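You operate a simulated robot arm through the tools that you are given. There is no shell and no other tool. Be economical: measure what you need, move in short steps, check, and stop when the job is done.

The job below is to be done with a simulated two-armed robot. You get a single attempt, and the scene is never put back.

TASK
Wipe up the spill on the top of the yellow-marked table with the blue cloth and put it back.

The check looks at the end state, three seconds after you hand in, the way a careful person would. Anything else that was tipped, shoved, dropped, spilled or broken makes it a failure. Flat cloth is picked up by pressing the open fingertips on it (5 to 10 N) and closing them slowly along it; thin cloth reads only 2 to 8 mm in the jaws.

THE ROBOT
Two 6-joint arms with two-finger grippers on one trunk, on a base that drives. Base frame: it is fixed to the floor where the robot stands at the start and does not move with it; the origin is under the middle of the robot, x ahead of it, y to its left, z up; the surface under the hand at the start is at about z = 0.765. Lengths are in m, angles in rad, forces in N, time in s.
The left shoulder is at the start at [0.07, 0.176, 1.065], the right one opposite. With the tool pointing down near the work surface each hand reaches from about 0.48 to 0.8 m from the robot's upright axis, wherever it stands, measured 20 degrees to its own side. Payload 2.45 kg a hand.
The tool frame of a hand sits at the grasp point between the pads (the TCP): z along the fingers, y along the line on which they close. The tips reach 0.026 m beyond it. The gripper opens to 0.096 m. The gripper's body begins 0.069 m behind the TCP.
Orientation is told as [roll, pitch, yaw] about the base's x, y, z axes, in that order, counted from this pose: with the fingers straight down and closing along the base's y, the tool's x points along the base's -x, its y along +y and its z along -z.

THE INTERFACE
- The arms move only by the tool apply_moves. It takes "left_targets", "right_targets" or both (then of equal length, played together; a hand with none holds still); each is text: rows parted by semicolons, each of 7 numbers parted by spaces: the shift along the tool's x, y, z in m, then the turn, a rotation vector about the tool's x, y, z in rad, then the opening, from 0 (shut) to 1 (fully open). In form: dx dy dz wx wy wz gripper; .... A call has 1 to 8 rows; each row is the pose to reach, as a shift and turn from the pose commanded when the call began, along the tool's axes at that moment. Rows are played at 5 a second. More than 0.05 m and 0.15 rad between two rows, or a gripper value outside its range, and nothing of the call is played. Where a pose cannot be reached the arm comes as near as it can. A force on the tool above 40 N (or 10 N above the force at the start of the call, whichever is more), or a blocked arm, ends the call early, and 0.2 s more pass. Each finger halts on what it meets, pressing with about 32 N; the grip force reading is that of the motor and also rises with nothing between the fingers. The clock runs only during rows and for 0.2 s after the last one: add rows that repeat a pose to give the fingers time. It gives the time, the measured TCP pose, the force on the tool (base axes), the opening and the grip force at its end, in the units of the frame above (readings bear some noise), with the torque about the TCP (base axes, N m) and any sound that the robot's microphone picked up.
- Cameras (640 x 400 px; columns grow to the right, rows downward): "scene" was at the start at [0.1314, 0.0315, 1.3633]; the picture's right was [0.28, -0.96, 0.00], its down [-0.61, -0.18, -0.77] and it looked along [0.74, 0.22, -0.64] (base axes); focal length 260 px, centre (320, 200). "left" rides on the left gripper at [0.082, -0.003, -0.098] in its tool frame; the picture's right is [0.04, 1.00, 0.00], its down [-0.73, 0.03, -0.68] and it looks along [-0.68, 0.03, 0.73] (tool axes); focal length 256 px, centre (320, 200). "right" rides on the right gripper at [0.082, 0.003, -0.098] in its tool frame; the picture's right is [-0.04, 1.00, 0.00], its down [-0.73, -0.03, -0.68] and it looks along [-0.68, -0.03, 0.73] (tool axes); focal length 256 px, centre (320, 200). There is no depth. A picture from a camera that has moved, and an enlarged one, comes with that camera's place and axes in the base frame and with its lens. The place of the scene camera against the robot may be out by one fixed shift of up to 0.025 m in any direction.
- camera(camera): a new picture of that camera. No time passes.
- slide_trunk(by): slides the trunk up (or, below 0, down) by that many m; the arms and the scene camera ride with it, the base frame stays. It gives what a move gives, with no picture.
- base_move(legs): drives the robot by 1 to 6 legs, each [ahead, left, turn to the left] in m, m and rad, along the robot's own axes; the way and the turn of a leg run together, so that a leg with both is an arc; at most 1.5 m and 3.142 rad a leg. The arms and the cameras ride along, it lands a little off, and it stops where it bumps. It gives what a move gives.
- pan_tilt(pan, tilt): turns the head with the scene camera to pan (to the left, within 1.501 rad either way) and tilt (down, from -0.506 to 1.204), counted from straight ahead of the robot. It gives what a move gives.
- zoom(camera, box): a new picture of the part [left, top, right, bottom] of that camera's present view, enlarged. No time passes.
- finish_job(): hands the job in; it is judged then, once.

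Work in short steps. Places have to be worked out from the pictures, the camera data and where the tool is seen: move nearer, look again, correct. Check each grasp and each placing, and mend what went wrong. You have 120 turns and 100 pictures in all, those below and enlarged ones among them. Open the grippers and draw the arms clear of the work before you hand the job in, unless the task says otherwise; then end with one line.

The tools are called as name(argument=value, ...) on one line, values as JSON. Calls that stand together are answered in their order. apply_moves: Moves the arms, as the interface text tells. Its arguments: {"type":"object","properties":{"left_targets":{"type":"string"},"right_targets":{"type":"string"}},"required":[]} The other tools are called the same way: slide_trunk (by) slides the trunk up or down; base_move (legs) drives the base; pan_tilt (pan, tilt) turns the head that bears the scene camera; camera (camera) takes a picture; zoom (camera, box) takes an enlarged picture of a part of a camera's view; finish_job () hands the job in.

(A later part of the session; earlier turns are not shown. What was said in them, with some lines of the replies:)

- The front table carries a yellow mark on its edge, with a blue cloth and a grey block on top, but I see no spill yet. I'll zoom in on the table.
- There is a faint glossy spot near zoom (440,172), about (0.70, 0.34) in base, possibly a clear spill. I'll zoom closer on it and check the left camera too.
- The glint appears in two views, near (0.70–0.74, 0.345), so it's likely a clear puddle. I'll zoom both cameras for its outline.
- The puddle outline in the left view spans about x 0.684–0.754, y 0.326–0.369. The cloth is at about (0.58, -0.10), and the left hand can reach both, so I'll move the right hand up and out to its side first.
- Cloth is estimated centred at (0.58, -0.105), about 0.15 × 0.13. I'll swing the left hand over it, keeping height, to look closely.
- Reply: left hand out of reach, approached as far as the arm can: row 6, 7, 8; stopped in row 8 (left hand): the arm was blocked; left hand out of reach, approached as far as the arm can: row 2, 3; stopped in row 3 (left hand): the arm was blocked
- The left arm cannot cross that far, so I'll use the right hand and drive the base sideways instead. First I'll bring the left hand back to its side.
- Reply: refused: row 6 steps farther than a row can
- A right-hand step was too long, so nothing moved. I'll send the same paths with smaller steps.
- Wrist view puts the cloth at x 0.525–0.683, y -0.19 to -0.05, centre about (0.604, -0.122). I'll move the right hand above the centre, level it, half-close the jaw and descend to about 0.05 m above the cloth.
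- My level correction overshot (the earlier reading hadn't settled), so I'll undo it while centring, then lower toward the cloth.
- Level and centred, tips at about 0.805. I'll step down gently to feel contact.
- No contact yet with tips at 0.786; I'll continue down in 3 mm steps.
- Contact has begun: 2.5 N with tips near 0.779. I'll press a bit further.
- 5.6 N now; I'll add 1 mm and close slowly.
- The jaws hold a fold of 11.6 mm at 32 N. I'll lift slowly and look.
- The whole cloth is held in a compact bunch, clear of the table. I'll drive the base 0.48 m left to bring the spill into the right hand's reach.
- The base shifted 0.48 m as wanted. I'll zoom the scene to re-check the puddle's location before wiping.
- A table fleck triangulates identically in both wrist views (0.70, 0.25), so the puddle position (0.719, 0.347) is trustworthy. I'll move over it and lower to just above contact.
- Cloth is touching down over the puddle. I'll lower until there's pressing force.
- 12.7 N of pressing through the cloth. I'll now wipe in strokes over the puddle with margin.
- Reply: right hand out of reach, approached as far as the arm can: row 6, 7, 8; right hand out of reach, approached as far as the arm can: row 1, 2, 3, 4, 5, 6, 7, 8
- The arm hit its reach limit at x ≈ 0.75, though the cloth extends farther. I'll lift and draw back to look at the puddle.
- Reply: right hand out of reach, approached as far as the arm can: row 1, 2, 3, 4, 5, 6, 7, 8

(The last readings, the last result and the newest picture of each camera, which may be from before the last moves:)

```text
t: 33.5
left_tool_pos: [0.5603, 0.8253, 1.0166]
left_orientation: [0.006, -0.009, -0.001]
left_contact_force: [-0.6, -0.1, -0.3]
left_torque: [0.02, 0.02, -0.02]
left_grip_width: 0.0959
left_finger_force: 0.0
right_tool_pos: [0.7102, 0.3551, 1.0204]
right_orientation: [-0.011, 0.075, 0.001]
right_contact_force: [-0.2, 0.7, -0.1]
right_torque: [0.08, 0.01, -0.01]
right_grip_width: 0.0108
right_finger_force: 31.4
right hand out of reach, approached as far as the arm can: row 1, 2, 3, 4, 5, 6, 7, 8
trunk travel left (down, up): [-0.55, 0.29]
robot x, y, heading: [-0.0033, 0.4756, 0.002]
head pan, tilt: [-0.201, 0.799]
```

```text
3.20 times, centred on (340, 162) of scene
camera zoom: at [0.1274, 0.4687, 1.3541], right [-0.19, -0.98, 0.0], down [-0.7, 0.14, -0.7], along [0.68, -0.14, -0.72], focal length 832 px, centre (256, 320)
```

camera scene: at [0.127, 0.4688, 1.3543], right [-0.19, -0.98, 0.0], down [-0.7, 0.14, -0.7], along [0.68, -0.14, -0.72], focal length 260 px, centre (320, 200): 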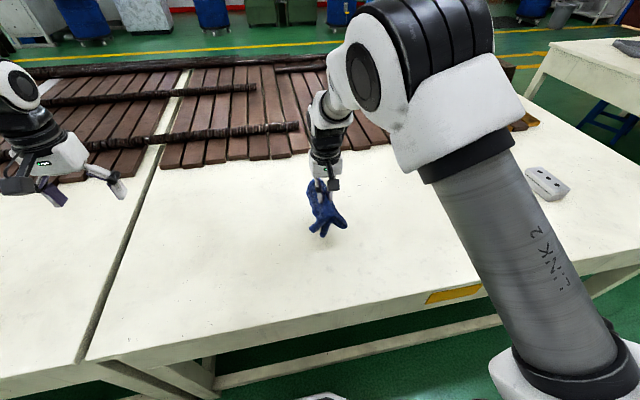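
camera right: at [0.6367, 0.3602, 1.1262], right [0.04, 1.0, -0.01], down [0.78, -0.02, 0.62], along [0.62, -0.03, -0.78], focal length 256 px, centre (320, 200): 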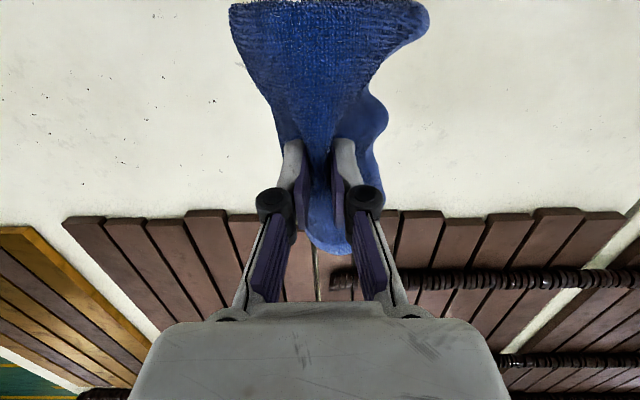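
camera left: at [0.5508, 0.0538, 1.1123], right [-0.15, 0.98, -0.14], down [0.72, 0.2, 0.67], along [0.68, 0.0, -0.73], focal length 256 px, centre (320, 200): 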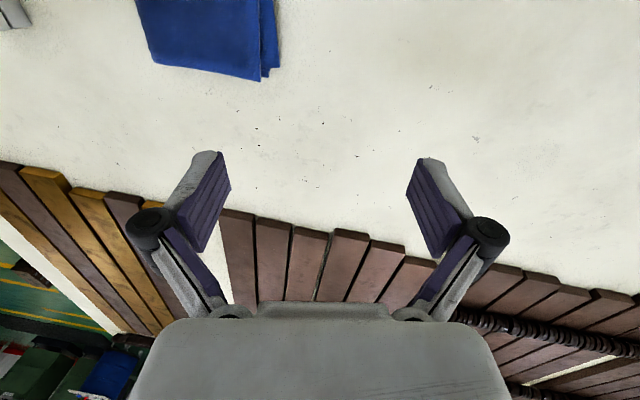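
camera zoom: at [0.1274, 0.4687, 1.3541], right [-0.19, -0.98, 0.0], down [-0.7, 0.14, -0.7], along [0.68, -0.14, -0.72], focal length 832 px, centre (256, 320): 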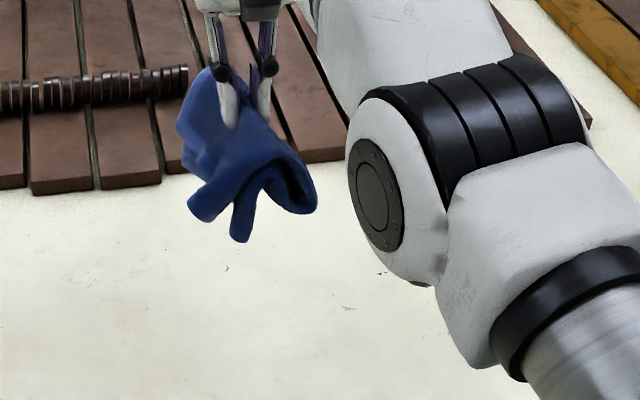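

The arm lagged behind its command near full stretch and is pitched 0.075. I'll draw it back in and level it.

apply_moves(right_targets="0.03 0 0 0 -0.03 0 0; 0.06 0 0 0 -0.06 0 0; 0.09 0 0 0 -0.075 0 0; 0.12 0 0 0 -0.075 0 0; 0.12 0 0 0 -0.075 0 0")

camera(camera="right")

zoom(camera="scene", box=[240, 100, 440, 225])

```text
t: 34.7
left_tool_pos: [0.5616, 0.8259, 1.0157]
left_orientation: [0.006, -0.008, -0.001]
left_contact_force: [-0.2, -0.8, 0.1]
left_torque: [-0.03, -0.03, 0.01]
left_grip_width: 0.0958
left_finger_force: 0.0
right_tool_pos: [0.7107, 0.3553, 1.0207]
right_orientation: [-0.01, 0.073, 0.002]
right_contact_force: [0.3, 0.7, -0.9]
right_torque: [0.03, 0.03, -0.02]
right_grip_width: 0.0109
right_finger_force: 32.4
right hand out of reach, approached as far as the arm can: row 1, 2, 3, 4, 5
trunk travel left (down, up): [-0.55, 0.29]
robot x, y, heading: [-0.0012, 0.4779, 0.006]
head pan, tilt: [-0.201, 0.799]
```

```text
66 pictures are left
camera right: at [0.637, 0.3602, 1.126], right [0.04, 1.0, -0.01], down [0.78, -0.02, 0.62], along [0.62, -0.03, -0.78], focal length 256 px, centre (320, 200)
```

right: 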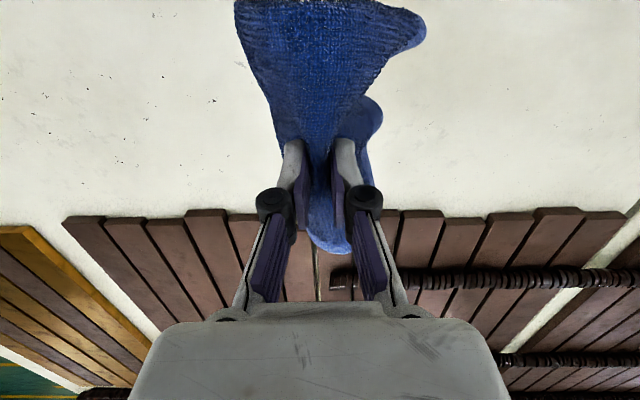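

```text
3.20 times, centred on (340, 162) of scene
camera zoom: at [0.1274, 0.4689, 1.3542], right [-0.2, -0.98, 0.0], down [-0.7, 0.14, -0.7], along [0.68, -0.14, -0.72], focal length 832 px, centre (256, 320)
```

zoom: 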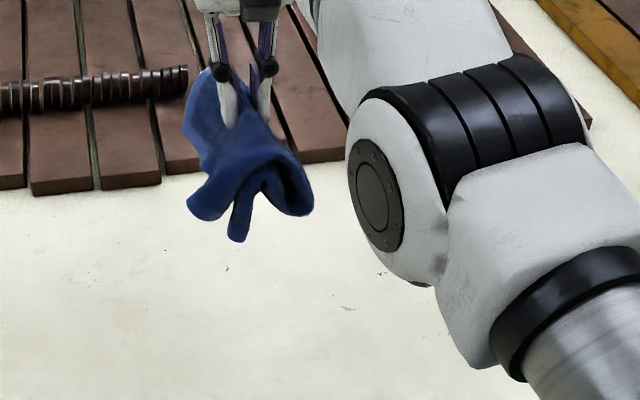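

The arm isn't following; the solver may be stuck at full stretch. I'll try a small downward and rightward move to free it.

apply_moves(right_targets="0 -0.03 0.0 0 0 0 0; 0 -0.06 0.02 0 0 0 0; 0 -0.09 0.04 0 0 0 0; 0 -0.09 0.04 0 0 0 0")

```text
t: 35.7
left_tool_pos: [0.5609, 0.8259, 1.0171]
left_orientation: [0.007, -0.008, -0.001]
left_contact_force: [-0.6, -0.3, 0.3]
left_torque: [0.01, -0.02, -0.01]
left_grip_width: 0.0958
left_finger_force: 0.0
right_tool_pos: [0.7248, 0.2783, 0.9998]
right_orientation: [-0.01, 0.08, 0.001]
right_contact_force: [0.1, -0.7, -0.9]
right_torque: [0.07, 0.01, -0.02]
right_grip_width: 0.0108
right_finger_force: 32.2
right hand out of reach, approached as far as the arm can: row 1, 2, 3, 4
trunk travel left (down, up): [-0.55, 0.29]
robot x, y, heading: [-0.0013, 0.4807, 0.003]
head pan, tilt: [-0.201, 0.799]
```

It follows sideways and down but not back. I'll look at the full scene to see the arm's configuration.

pan_tilt(pan=-0.3, tilt=0.6)

camera(camera="scene")

```text
t: 36.5
left_tool_pos: [0.5613, 0.8261, 1.0162]
left_orientation: [0.007, -0.008, -0.003]
left_contact_force: [-0.6, -0.5, -0.5]
left_torque: [-0.01, -0.01, 0.01]
left_grip_width: 0.0961
left_finger_force: 0.0
right_tool_pos: [0.7258, 0.2797, 1.0019]
right_orientation: [-0.011, 0.077, 0.004]
right_contact_force: [-0.8, 0.4, 0.3]
right_torque: [0.07, 0.0, 0.04]
right_grip_width: 0.0109
right_finger_force: 31.8
trunk travel left (down, up): [-0.55, 0.29]
robot x, y, heading: [0.003, 0.4754, 0.005]
head pan, tilt: [-0.3, 0.6]
```

```text
64 pictures are left
camera scene: at [0.1325, 0.459, 1.3711], right [-0.29, -0.96, 0.0], down [-0.54, 0.16, -0.82], along [0.79, -0.24, -0.57], focal length 260 px, centre (320, 200)
```

scene: 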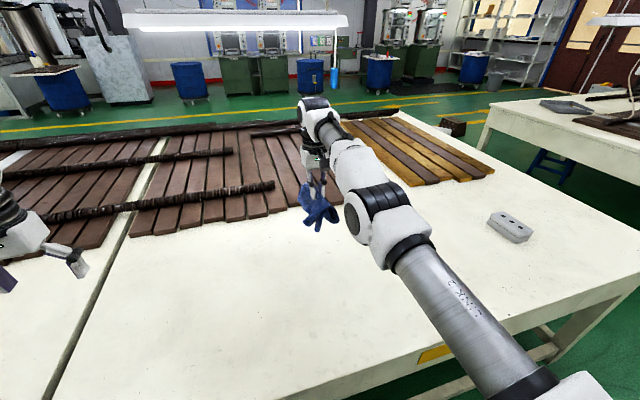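

The arm is almost straight, and my extra pull-back may have commanded a pose that's too near. I'll step the command outward and slightly lower, and see whether it responds.

apply_moves(right_targets="-0.03 0 0 0 0.03 0 0; -0.06 0 0.0 0 0.06 0 0; -0.09 0 0.0 0 0.075 0 0; -0.12 0 0.0 0 0.075 0 0; -0.12 0 0 0 0.075 0 0")

```text
t: 37.6
left_tool_pos: [0.5609, 0.8264, 1.0169]
left_orientation: [0.008, -0.007, -0.001]
left_contact_force: [0.0, -0.1, -0.7]
left_torque: [-0.02, -0.03, 0.01]
left_grip_width: 0.0961
left_finger_force: 0.0
right_tool_pos: [0.715, 0.2729, 0.9886]
right_orientation: [-0.01, 0.15, 0.002]
right_contact_force: [0.6, 1.0, -0.1]
right_torque: [0.08, 0.0, 0.01]
right_grip_width: 0.011
right_finger_force: 32.0
right hand out of reach, approached as far as the arm can: row 1, 2, 3, 4, 5
trunk travel left (down, up): [-0.55, 0.29]
robot x, y, heading: [-0.0028, 0.4769, 0.0]
head pan, tilt: [-0.3, 0.6]
```

The geometry shows the arm fully straight, a singular pose reached by lifting. Moving straight down should rebend the elbow the right way, so I'll lower 0.1 m, then ease inward and level.

apply_moves(right_targets="0 0 0.03 0 0 0 0; 0.0 0 0.06 0 0 0 0; 0.0 0 0.09 0 0 0 0; 0.01 0 0.1 0 -0.03 0 0; 0.03 0 0.1 0 -0.06 0 0; 0.05 0 0.1 0 -0.1 0 0; 0.07 0 0.1 0 -0.15 0 0; 0.07 0 0.1 0 -0.15 0 0")

```text
t: 39.5
left_tool_pos: [0.5621, 0.8265, 1.0162]
left_orientation: [0.008, -0.009, -0.001]
left_contact_force: [-0.5, 0.6, -0.6]
left_torque: [-0.02, 0.02, 0.01]
left_grip_width: 0.0961
left_finger_force: 0.0
right_tool_pos: [0.6295, 0.2667, 0.9033]
right_orientation: [-0.01, -0.004, 0.005]
right_contact_force: [0.5, -0.5, -0.1]
right_torque: [0.04, 0.02, -0.02]
right_grip_width: 0.011
right_finger_force: 31.9
trunk travel left (down, up): [-0.55, 0.29]
robot x, y, heading: [-0.0037, 0.4766, 0.001]
head pan, tilt: [-0.3, 0.6]
```

Freed. I'll move back and to the side for a clear look at the puddle.

apply_moves(right_targets="0.03 -0.03 0 0.01 0 0 0; 0.06 -0.06 0 0.01 0 0 0; 0.075 -0.09 0 0.01 0 0 0; 0.075 -0.09 0 0.01 0 0 0")

pan_tilt(pan=-0.1, tilt=0.8)

zoom(camera="right", box=[320, 100, 640, 300])

zoom(camera="scene", box=[240, 90, 440, 215])

```text
t: 40.5
left_tool_pos: [0.5617, 0.8276, 1.0159]
left_orientation: [0.008, -0.009, -0.003]
left_contact_force: [-0.6, 1.2, -0.8]
left_torque: [0.02, 0.03, -0.01]
left_grip_width: 0.096
left_finger_force: 0.0
right_tool_pos: [0.556, 0.1773, 0.9036]
right_orientation: [-0.021, -0.002, 0.005]
right_contact_force: [0.2, -0.5, 0.7]
right_torque: [0.03, 0.03, 0.02]
right_grip_width: 0.0109
right_finger_force: 32.0
trunk travel left (down, up): [-0.55, 0.29]
robot x, y, heading: [-0.0001, 0.4791, 0.01]
head pan, tilt: [-0.3, 0.6]
```

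```text
t: 41.2
left_tool_pos: [0.5609, 0.8258, 1.0167]
left_orientation: [0.009, -0.008, -0.001]
left_contact_force: [-0.1, -0.2, -0.4]
left_torque: [-0.01, -0.02, 0.05]
left_grip_width: 0.0958
left_finger_force: 0.1
right_tool_pos: [0.5558, 0.1774, 0.903]
right_orientation: [-0.021, -0.003, 0.004]
right_contact_force: [0.4, -0.2, -1.3]
right_torque: [0.05, 0.04, -0.02]
right_grip_width: 0.011
right_finger_force: 32.5
trunk travel left (down, up): [-0.55, 0.29]
robot x, y, heading: [0.0015, 0.475, 0.008]
head pan, tilt: [-0.099, 0.799]
```

```text
2.00 times, centred on (480, 200) of right
camera zoom: at [0.4741, 0.183, 1.0025], right [0.04, 1.0, -0.02], down [0.73, -0.01, 0.68], along [0.68, -0.04, -0.73], focal length 512 px, centre (0, 200)
```

zoom: 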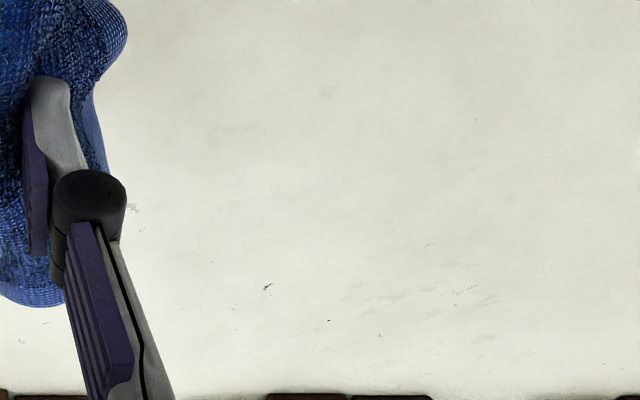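

```text
3.20 times, centred on (340, 152) of scene
camera zoom: at [0.1282, 0.4767, 1.3543], right [-0.1, -1.0, 0.0], down [-0.71, 0.07, -0.7], along [0.69, -0.07, -0.72], focal length 832 px, centre (256, 352)
```

zoom: 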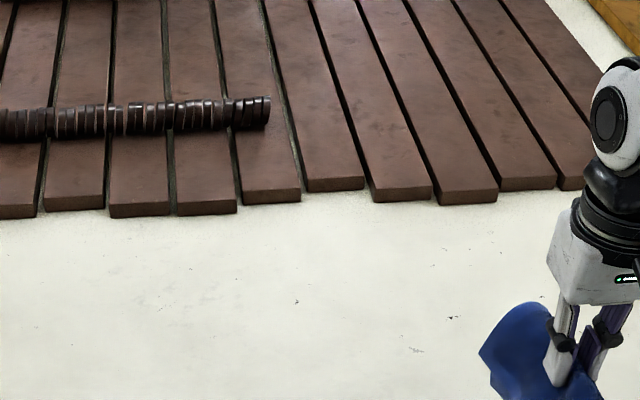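

No glint is visible any more, but the view differs. I'll put the hand back to its carry pose and drive home, where the left wrist camera can view the spot from the original viewpoint.

apply_moves(right_targets="-0.01 0.045 0 -0.01 0 0 0; -0.02 0.09 0 -0.02 0 0 0; -0.03 0.135 0 -0.02 0 0 0; -0.044 0.18 0 -0.02 0 0 0; -0.044 0.18 0 -0.02 0 0 0")

base_move(legs=[[0, -0.24, -0.004], [0, -0.237, -0.004]])

zoom(camera="left", box=[240, 120, 400, 220])

camera(camera="scene")

```text
t: 42.4
left_tool_pos: [0.5595, 0.826, 1.0168]
left_orientation: [0.007, -0.008, -0.003]
left_contact_force: [-0.6, -0.6, 0.0]
left_torque: [0.01, -0.05, 0.04]
left_grip_width: 0.096
left_finger_force: 0.1
right_tool_pos: [0.6002, 0.3539, 0.8984]
right_orientation: [0.002, -0.003, 0.003]
right_contact_force: [-0.8, 0.3, -1.7]
right_torque: [0.03, 0.03, -0.02]
right_grip_width: 0.0108
right_finger_force: 32.2
trunk travel left (down, up): [-0.55, 0.29]
robot x, y, heading: [-0.0022, 0.4776, 0.003]
head pan, tilt: [-0.099, 0.799]
```

```text
t: 45.5
left_tool_pos: [0.5653, 0.3455, 1.0174]
left_orientation: [0.007, -0.008, -0.012]
left_contact_force: [0.3, 0.2, 0.4]
left_torque: [0.0, -0.02, -0.01]
left_grip_width: 0.0959
left_finger_force: 0.0
right_tool_pos: [0.5986, -0.1258, 0.9003]
right_orientation: [0.002, -0.002, -0.009]
right_contact_force: [0.7, 0.7, -1.2]
right_torque: [0.02, 0.02, 0.03]
right_grip_width: 0.0108
right_finger_force: 31.8
trunk travel left (down, up): [-0.55, 0.29]
robot x, y, heading: [-0.0009, 0.0034, -0.007]
head pan, tilt: [-0.099, 0.799]
```

```text
4.00 times, centred on (320, 170) of left
camera zoom: at [0.4825, 0.3423, 1.1128], right [-0.03, 1.0, 0.01], down [0.73, 0.02, 0.69], along [0.69, 0.02, -0.73], focal length 1024 px, centre (320, 320)
```

zoom: 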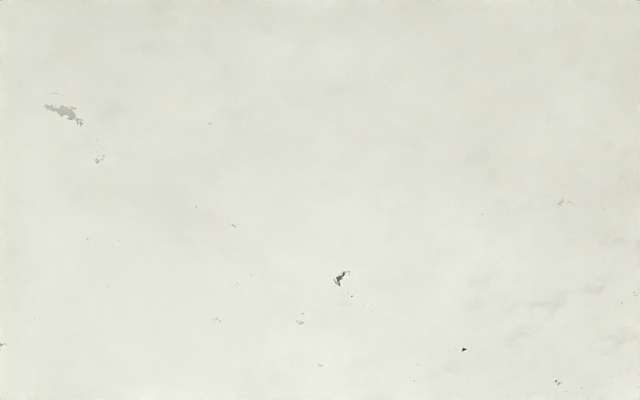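

```text
60 pictures are left
camera scene: at [0.1276, 0.0016, 1.3543], right [-0.11, -0.99, 0.0], down [-0.71, 0.08, -0.7], along [0.69, -0.07, -0.72], focal length 260 px, centre (320, 200)
```

scene: 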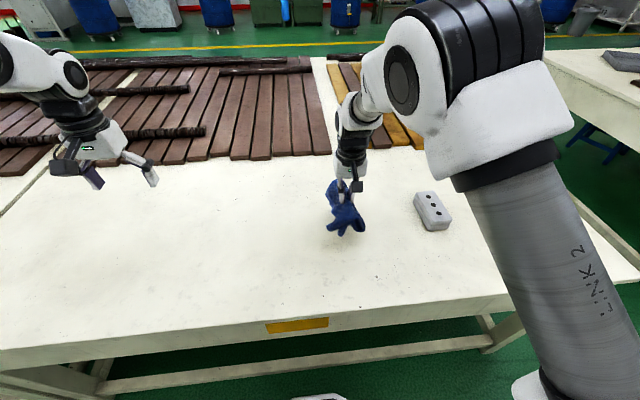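

The puddle is gone from the same viewpoint. I'll double-check from the initial head pose too.

pan_tilt(pan=0.288, tilt=0.691)

zoom(camera="scene", box=[220, 175, 380, 275])

apply_moves(right_targets="0 0.002 0.02 0 0 0 0; 0 0.003 0.04 0 0 0 0; 0 0.003 0.06 0 0 0 0; 0 0.003 0.075 0 0 0 0; 0 0.003 0.085 0 0 0 0; 0 0.003 0.092 0 0 0 0; 0 0.003 0.092 0 0 0 0")

camera(camera="right")

```text
t: 46.4
left_tool_pos: [0.5639, 0.3465, 1.0168]
left_orientation: [0.005, -0.009, -0.012]
left_contact_force: [0.2, -0.8, -1.4]
left_torque: [-0.01, 0.02, 0.01]
left_grip_width: 0.0958
left_finger_force: 0.0
right_tool_pos: [0.598, -0.1262, 0.8992]
right_orientation: [-0.001, -0.003, -0.009]
right_contact_force: [-0.3, 0.4, -0.8]
right_torque: [0.0, -0.01, 0.09]
right_grip_width: 0.0105
right_finger_force: 32.4
trunk travel left (down, up): [-0.55, 0.29]
robot x, y, heading: [-0.0029, 0.0043, -0.008]
head pan, tilt: [0.288, 0.691]
```

```text
4.00 times, centred on (300, 225) of scene
camera zoom: at [0.1293, 0.0343, 1.3632], right [0.28, -0.96, 0.0], down [-0.61, -0.18, -0.77], along [0.74, 0.21, -0.64], focal length 1040 px, centre (400, 100)
```

zoom: 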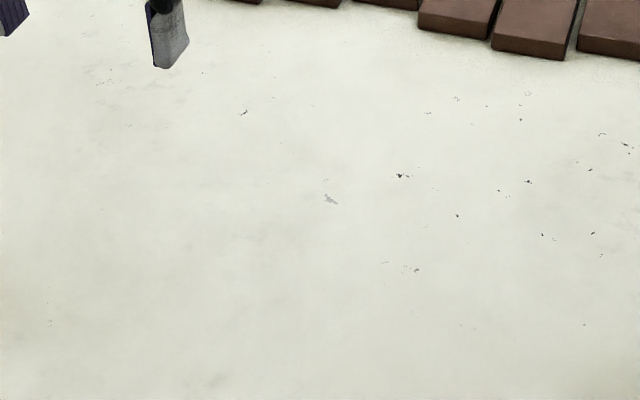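

```text
t: 48.0
left_tool_pos: [0.5622, 0.3473, 1.0185]
left_orientation: [0.005, -0.013, -0.014]
left_contact_force: [-0.2, -0.9, -0.3]
left_torque: [0.0, 0.02, -0.03]
left_grip_width: 0.0959
left_finger_force: 0.1
right_tool_pos: [0.5974, -0.1229, 0.8104]
right_orientation: [0.0, -0.009, -0.008]
right_contact_force: [1.2, -4.6, 34.0]
right_torque: [-0.07, -0.06, -0.08]
right_grip_width: 0.0109
right_finger_force: 32.0
trunk travel left (down, up): [-0.55, 0.29]
robot x, y, heading: [-0.0049, 0.0032, -0.009]
head pan, tilt: [0.288, 0.691]
```

```text
58 pictures are left
camera right: at [0.5155, -0.1173, 0.9079], right [0.05, 1.0, 0.0], down [0.73, -0.04, 0.68], along [0.68, -0.03, -0.73], focal length 256 px, centre (320, 200)
```

right: 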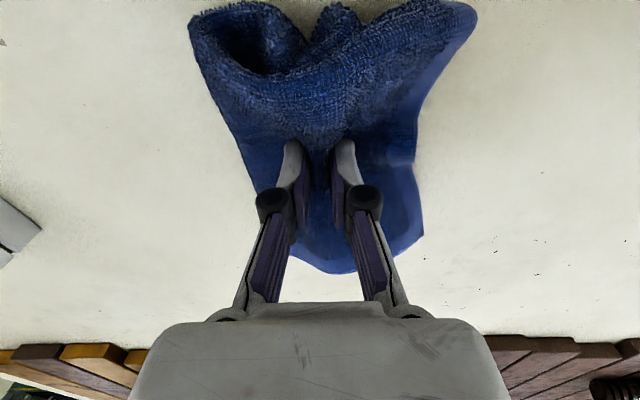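

Spill is confirmed gone. The press is 34 N, too firm, so I'll ease up a few mm, then open slowly to spread the cloth.

apply_moves(right_targets="0 0 -0.003 0 0 0 0; 0 0 -0.005 0 0 0 0; 0 0 -0.005 0 0 0 0.06; 0 0 -0.005 0 0 0 0.15; 0 0 -0.005 0 0 0 0.22; 0 0 -0.005 0 0 0 0.3; 0 0 -0.005 0 0 0 0.4; 0 0 -0.005 0 0 0 0.5")

camera(camera="right")

```text
t: 49.8
left_tool_pos: [0.5649, 0.3455, 1.0168]
left_orientation: [0.006, -0.01, -0.012]
left_contact_force: [-0.1, -0.6, -0.6]
left_torque: [0.01, -0.02, 0.0]
left_grip_width: 0.096
left_finger_force: 0.0
right_tool_pos: [0.599, -0.1236, 0.8112]
right_orientation: [0.0, 0.0, -0.009]
right_contact_force: [-0.5, 0.2, 2.4]
right_torque: [0.03, 0.02, -0.01]
right_grip_width: 0.0486
right_finger_force: 0.1
trunk travel left (down, up): [-0.55, 0.29]
robot x, y, heading: [-0.0021, 0.0046, -0.005]
head pan, tilt: [0.288, 0.691]
```

```text
57 pictures are left
camera right: at [0.5171, -0.118, 0.9101], right [0.05, 1.0, 0.0], down [0.73, -0.04, 0.68], along [0.68, -0.03, -0.73], focal length 256 px, centre (320, 200)
```

right: 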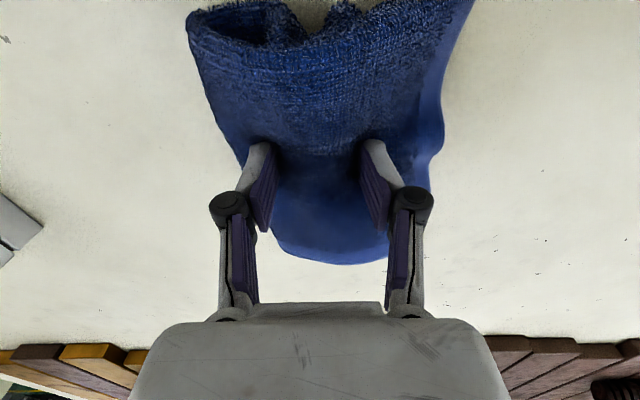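

The cloth is released. I'll lift straight up and back, then look.

apply_moves(right_targets="0 0 -0.02 0 0 0 0.5; 0 0 -0.05 0 0 0 0.5; 0 0 -0.09 0 0 0 0.5; 0.02 0 -0.12 0 0 0 0.5; 0.05 0 -0.13 0 0 0 0.5; 0.07 0 -0.13 0 0 0 0.5; 0.07 0 -0.13 0 0 0 0.5")

camera(camera="right")

zoom(camera="scene", box=[320, 180, 520, 305])

```text
t: 51.4
left_tool_pos: [0.565, 0.3464, 1.0168]
left_orientation: [0.006, -0.008, -0.013]
left_contact_force: [0.2, 0.5, 0.1]
left_torque: [0.01, 0.0, 0.01]
left_grip_width: 0.0961
left_finger_force: 0.1
right_tool_pos: [0.5321, -0.1294, 0.9462]
right_orientation: [0.049, 0.003, -0.041]
right_contact_force: [-0.1, -1.0, 0.1]
right_torque: [0.0, 0.01, 0.01]
right_grip_width: 0.048
right_finger_force: 0.1
trunk travel left (down, up): [-0.55, 0.29]
robot x, y, heading: [0.0004, 0.0012, -0.008]
head pan, tilt: [0.288, 0.691]
```

```text
56 pictures are left
camera right: at [0.4511, -0.1266, 1.047], right [0.08, 1.0, 0.05], down [0.73, -0.09, 0.67], along [0.67, -0.02, -0.74], focal length 256 px, centre (320, 200)
```

right: 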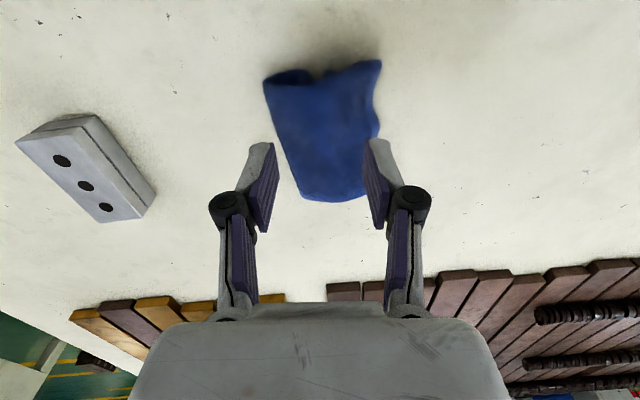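

```text
3.20 times, centred on (420, 242) of scene
camera zoom: at [0.1298, 0.0342, 1.3632], right [0.28, -0.96, 0.0], down [-0.61, -0.18, -0.77], along [0.74, 0.21, -0.64], focal length 832 px, centre (0, 64)
```

zoom: 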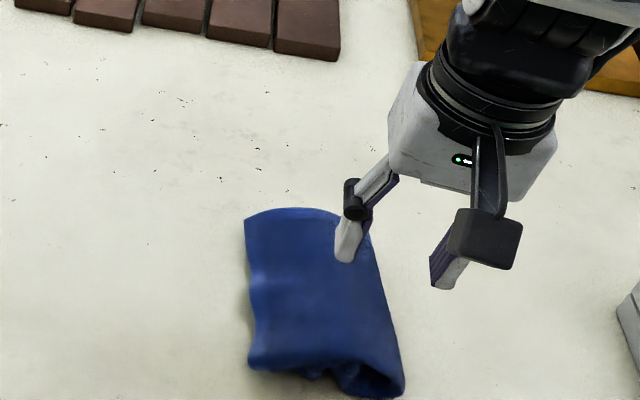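

The cloth lies back on its original spot (centre about (0.59, -0.12), extents matching within a few cm). I'll open the gripper and draw the right arm up and away to its side.

apply_moves(right_targets="-0.01 -0.03 -0.01 0 0 0 0.6; -0.02 -0.065 -0.03 0 0 0 0.8; -0.035 -0.1 -0.05 0 0 0 1; -0.05 -0.135 -0.07 0 0 0 1; -0.065 -0.17 -0.09 0 0 0 1; -0.08 -0.205 -0.11 0 0 0 1; -0.09 -0.24 -0.12 0 0 0 1; -0.1 -0.26 -0.12 0 0 0 1")

pan_tilt(pan=0.1, tilt=0.85)

camera(camera="scene")

```text
t: 53.2
left_tool_pos: [0.5645, 0.3459, 1.0161]
left_orientation: [0.007, -0.008, -0.012]
left_contact_force: [-0.8, -0.4, -0.7]
left_torque: [0.01, 0.02, -0.02]
left_grip_width: 0.096
left_finger_force: 0.1
right_tool_pos: [0.6281, -0.3864, 1.0622]
right_orientation: [0.0, -0.001, -0.008]
right_contact_force: [1.0, -0.4, -0.5]
right_torque: [0.04, 0.01, 0.0]
right_grip_width: 0.0959
right_finger_force: 0.1
trunk travel left (down, up): [-0.55, 0.29]
robot x, y, heading: [-0.0008, 0.0017, -0.007]
head pan, tilt: [0.288, 0.691]
```

```text
t: 53.9
left_tool_pos: [0.5648, 0.3457, 1.0168]
left_orientation: [0.006, -0.009, -0.012]
left_contact_force: [0.3, 0.2, 0.1]
left_torque: [-0.01, -0.03, 0.01]
left_grip_width: 0.096
left_finger_force: 0.1
right_tool_pos: [0.6271, -0.3864, 1.0628]
right_orientation: [0.0, -0.002, -0.01]
right_contact_force: [0.0, -0.1, 0.4]
right_torque: [0.02, 0.0, -0.02]
right_grip_width: 0.0959
right_finger_force: 0.1
trunk travel left (down, up): [-0.55, 0.29]
robot x, y, heading: [-0.0045, 0.0026, -0.012]
head pan, tilt: [0.099, 0.85]
```

```text
54 pictures are left
camera scene: at [0.1249, 0.0177, 1.3503], right [0.09, -1.0, 0.0], down [-0.75, -0.07, -0.66], along [0.66, 0.06, -0.75], focal length 260 px, centre (320, 200)
```

scene: 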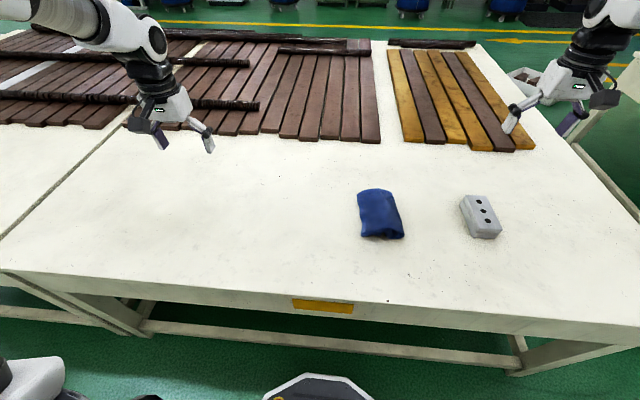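

The cloth is back in its place, the table is dry, nothing else was moved, and both arms are clear with open grippers, so I'm handing in.

finish_job()

```text
The job is handed in.
```

The spill on the yellow-marked table is wiped up, and the blue cloth is back on its original spot, though a little rumpled and narrower than before, with its edges curled under.
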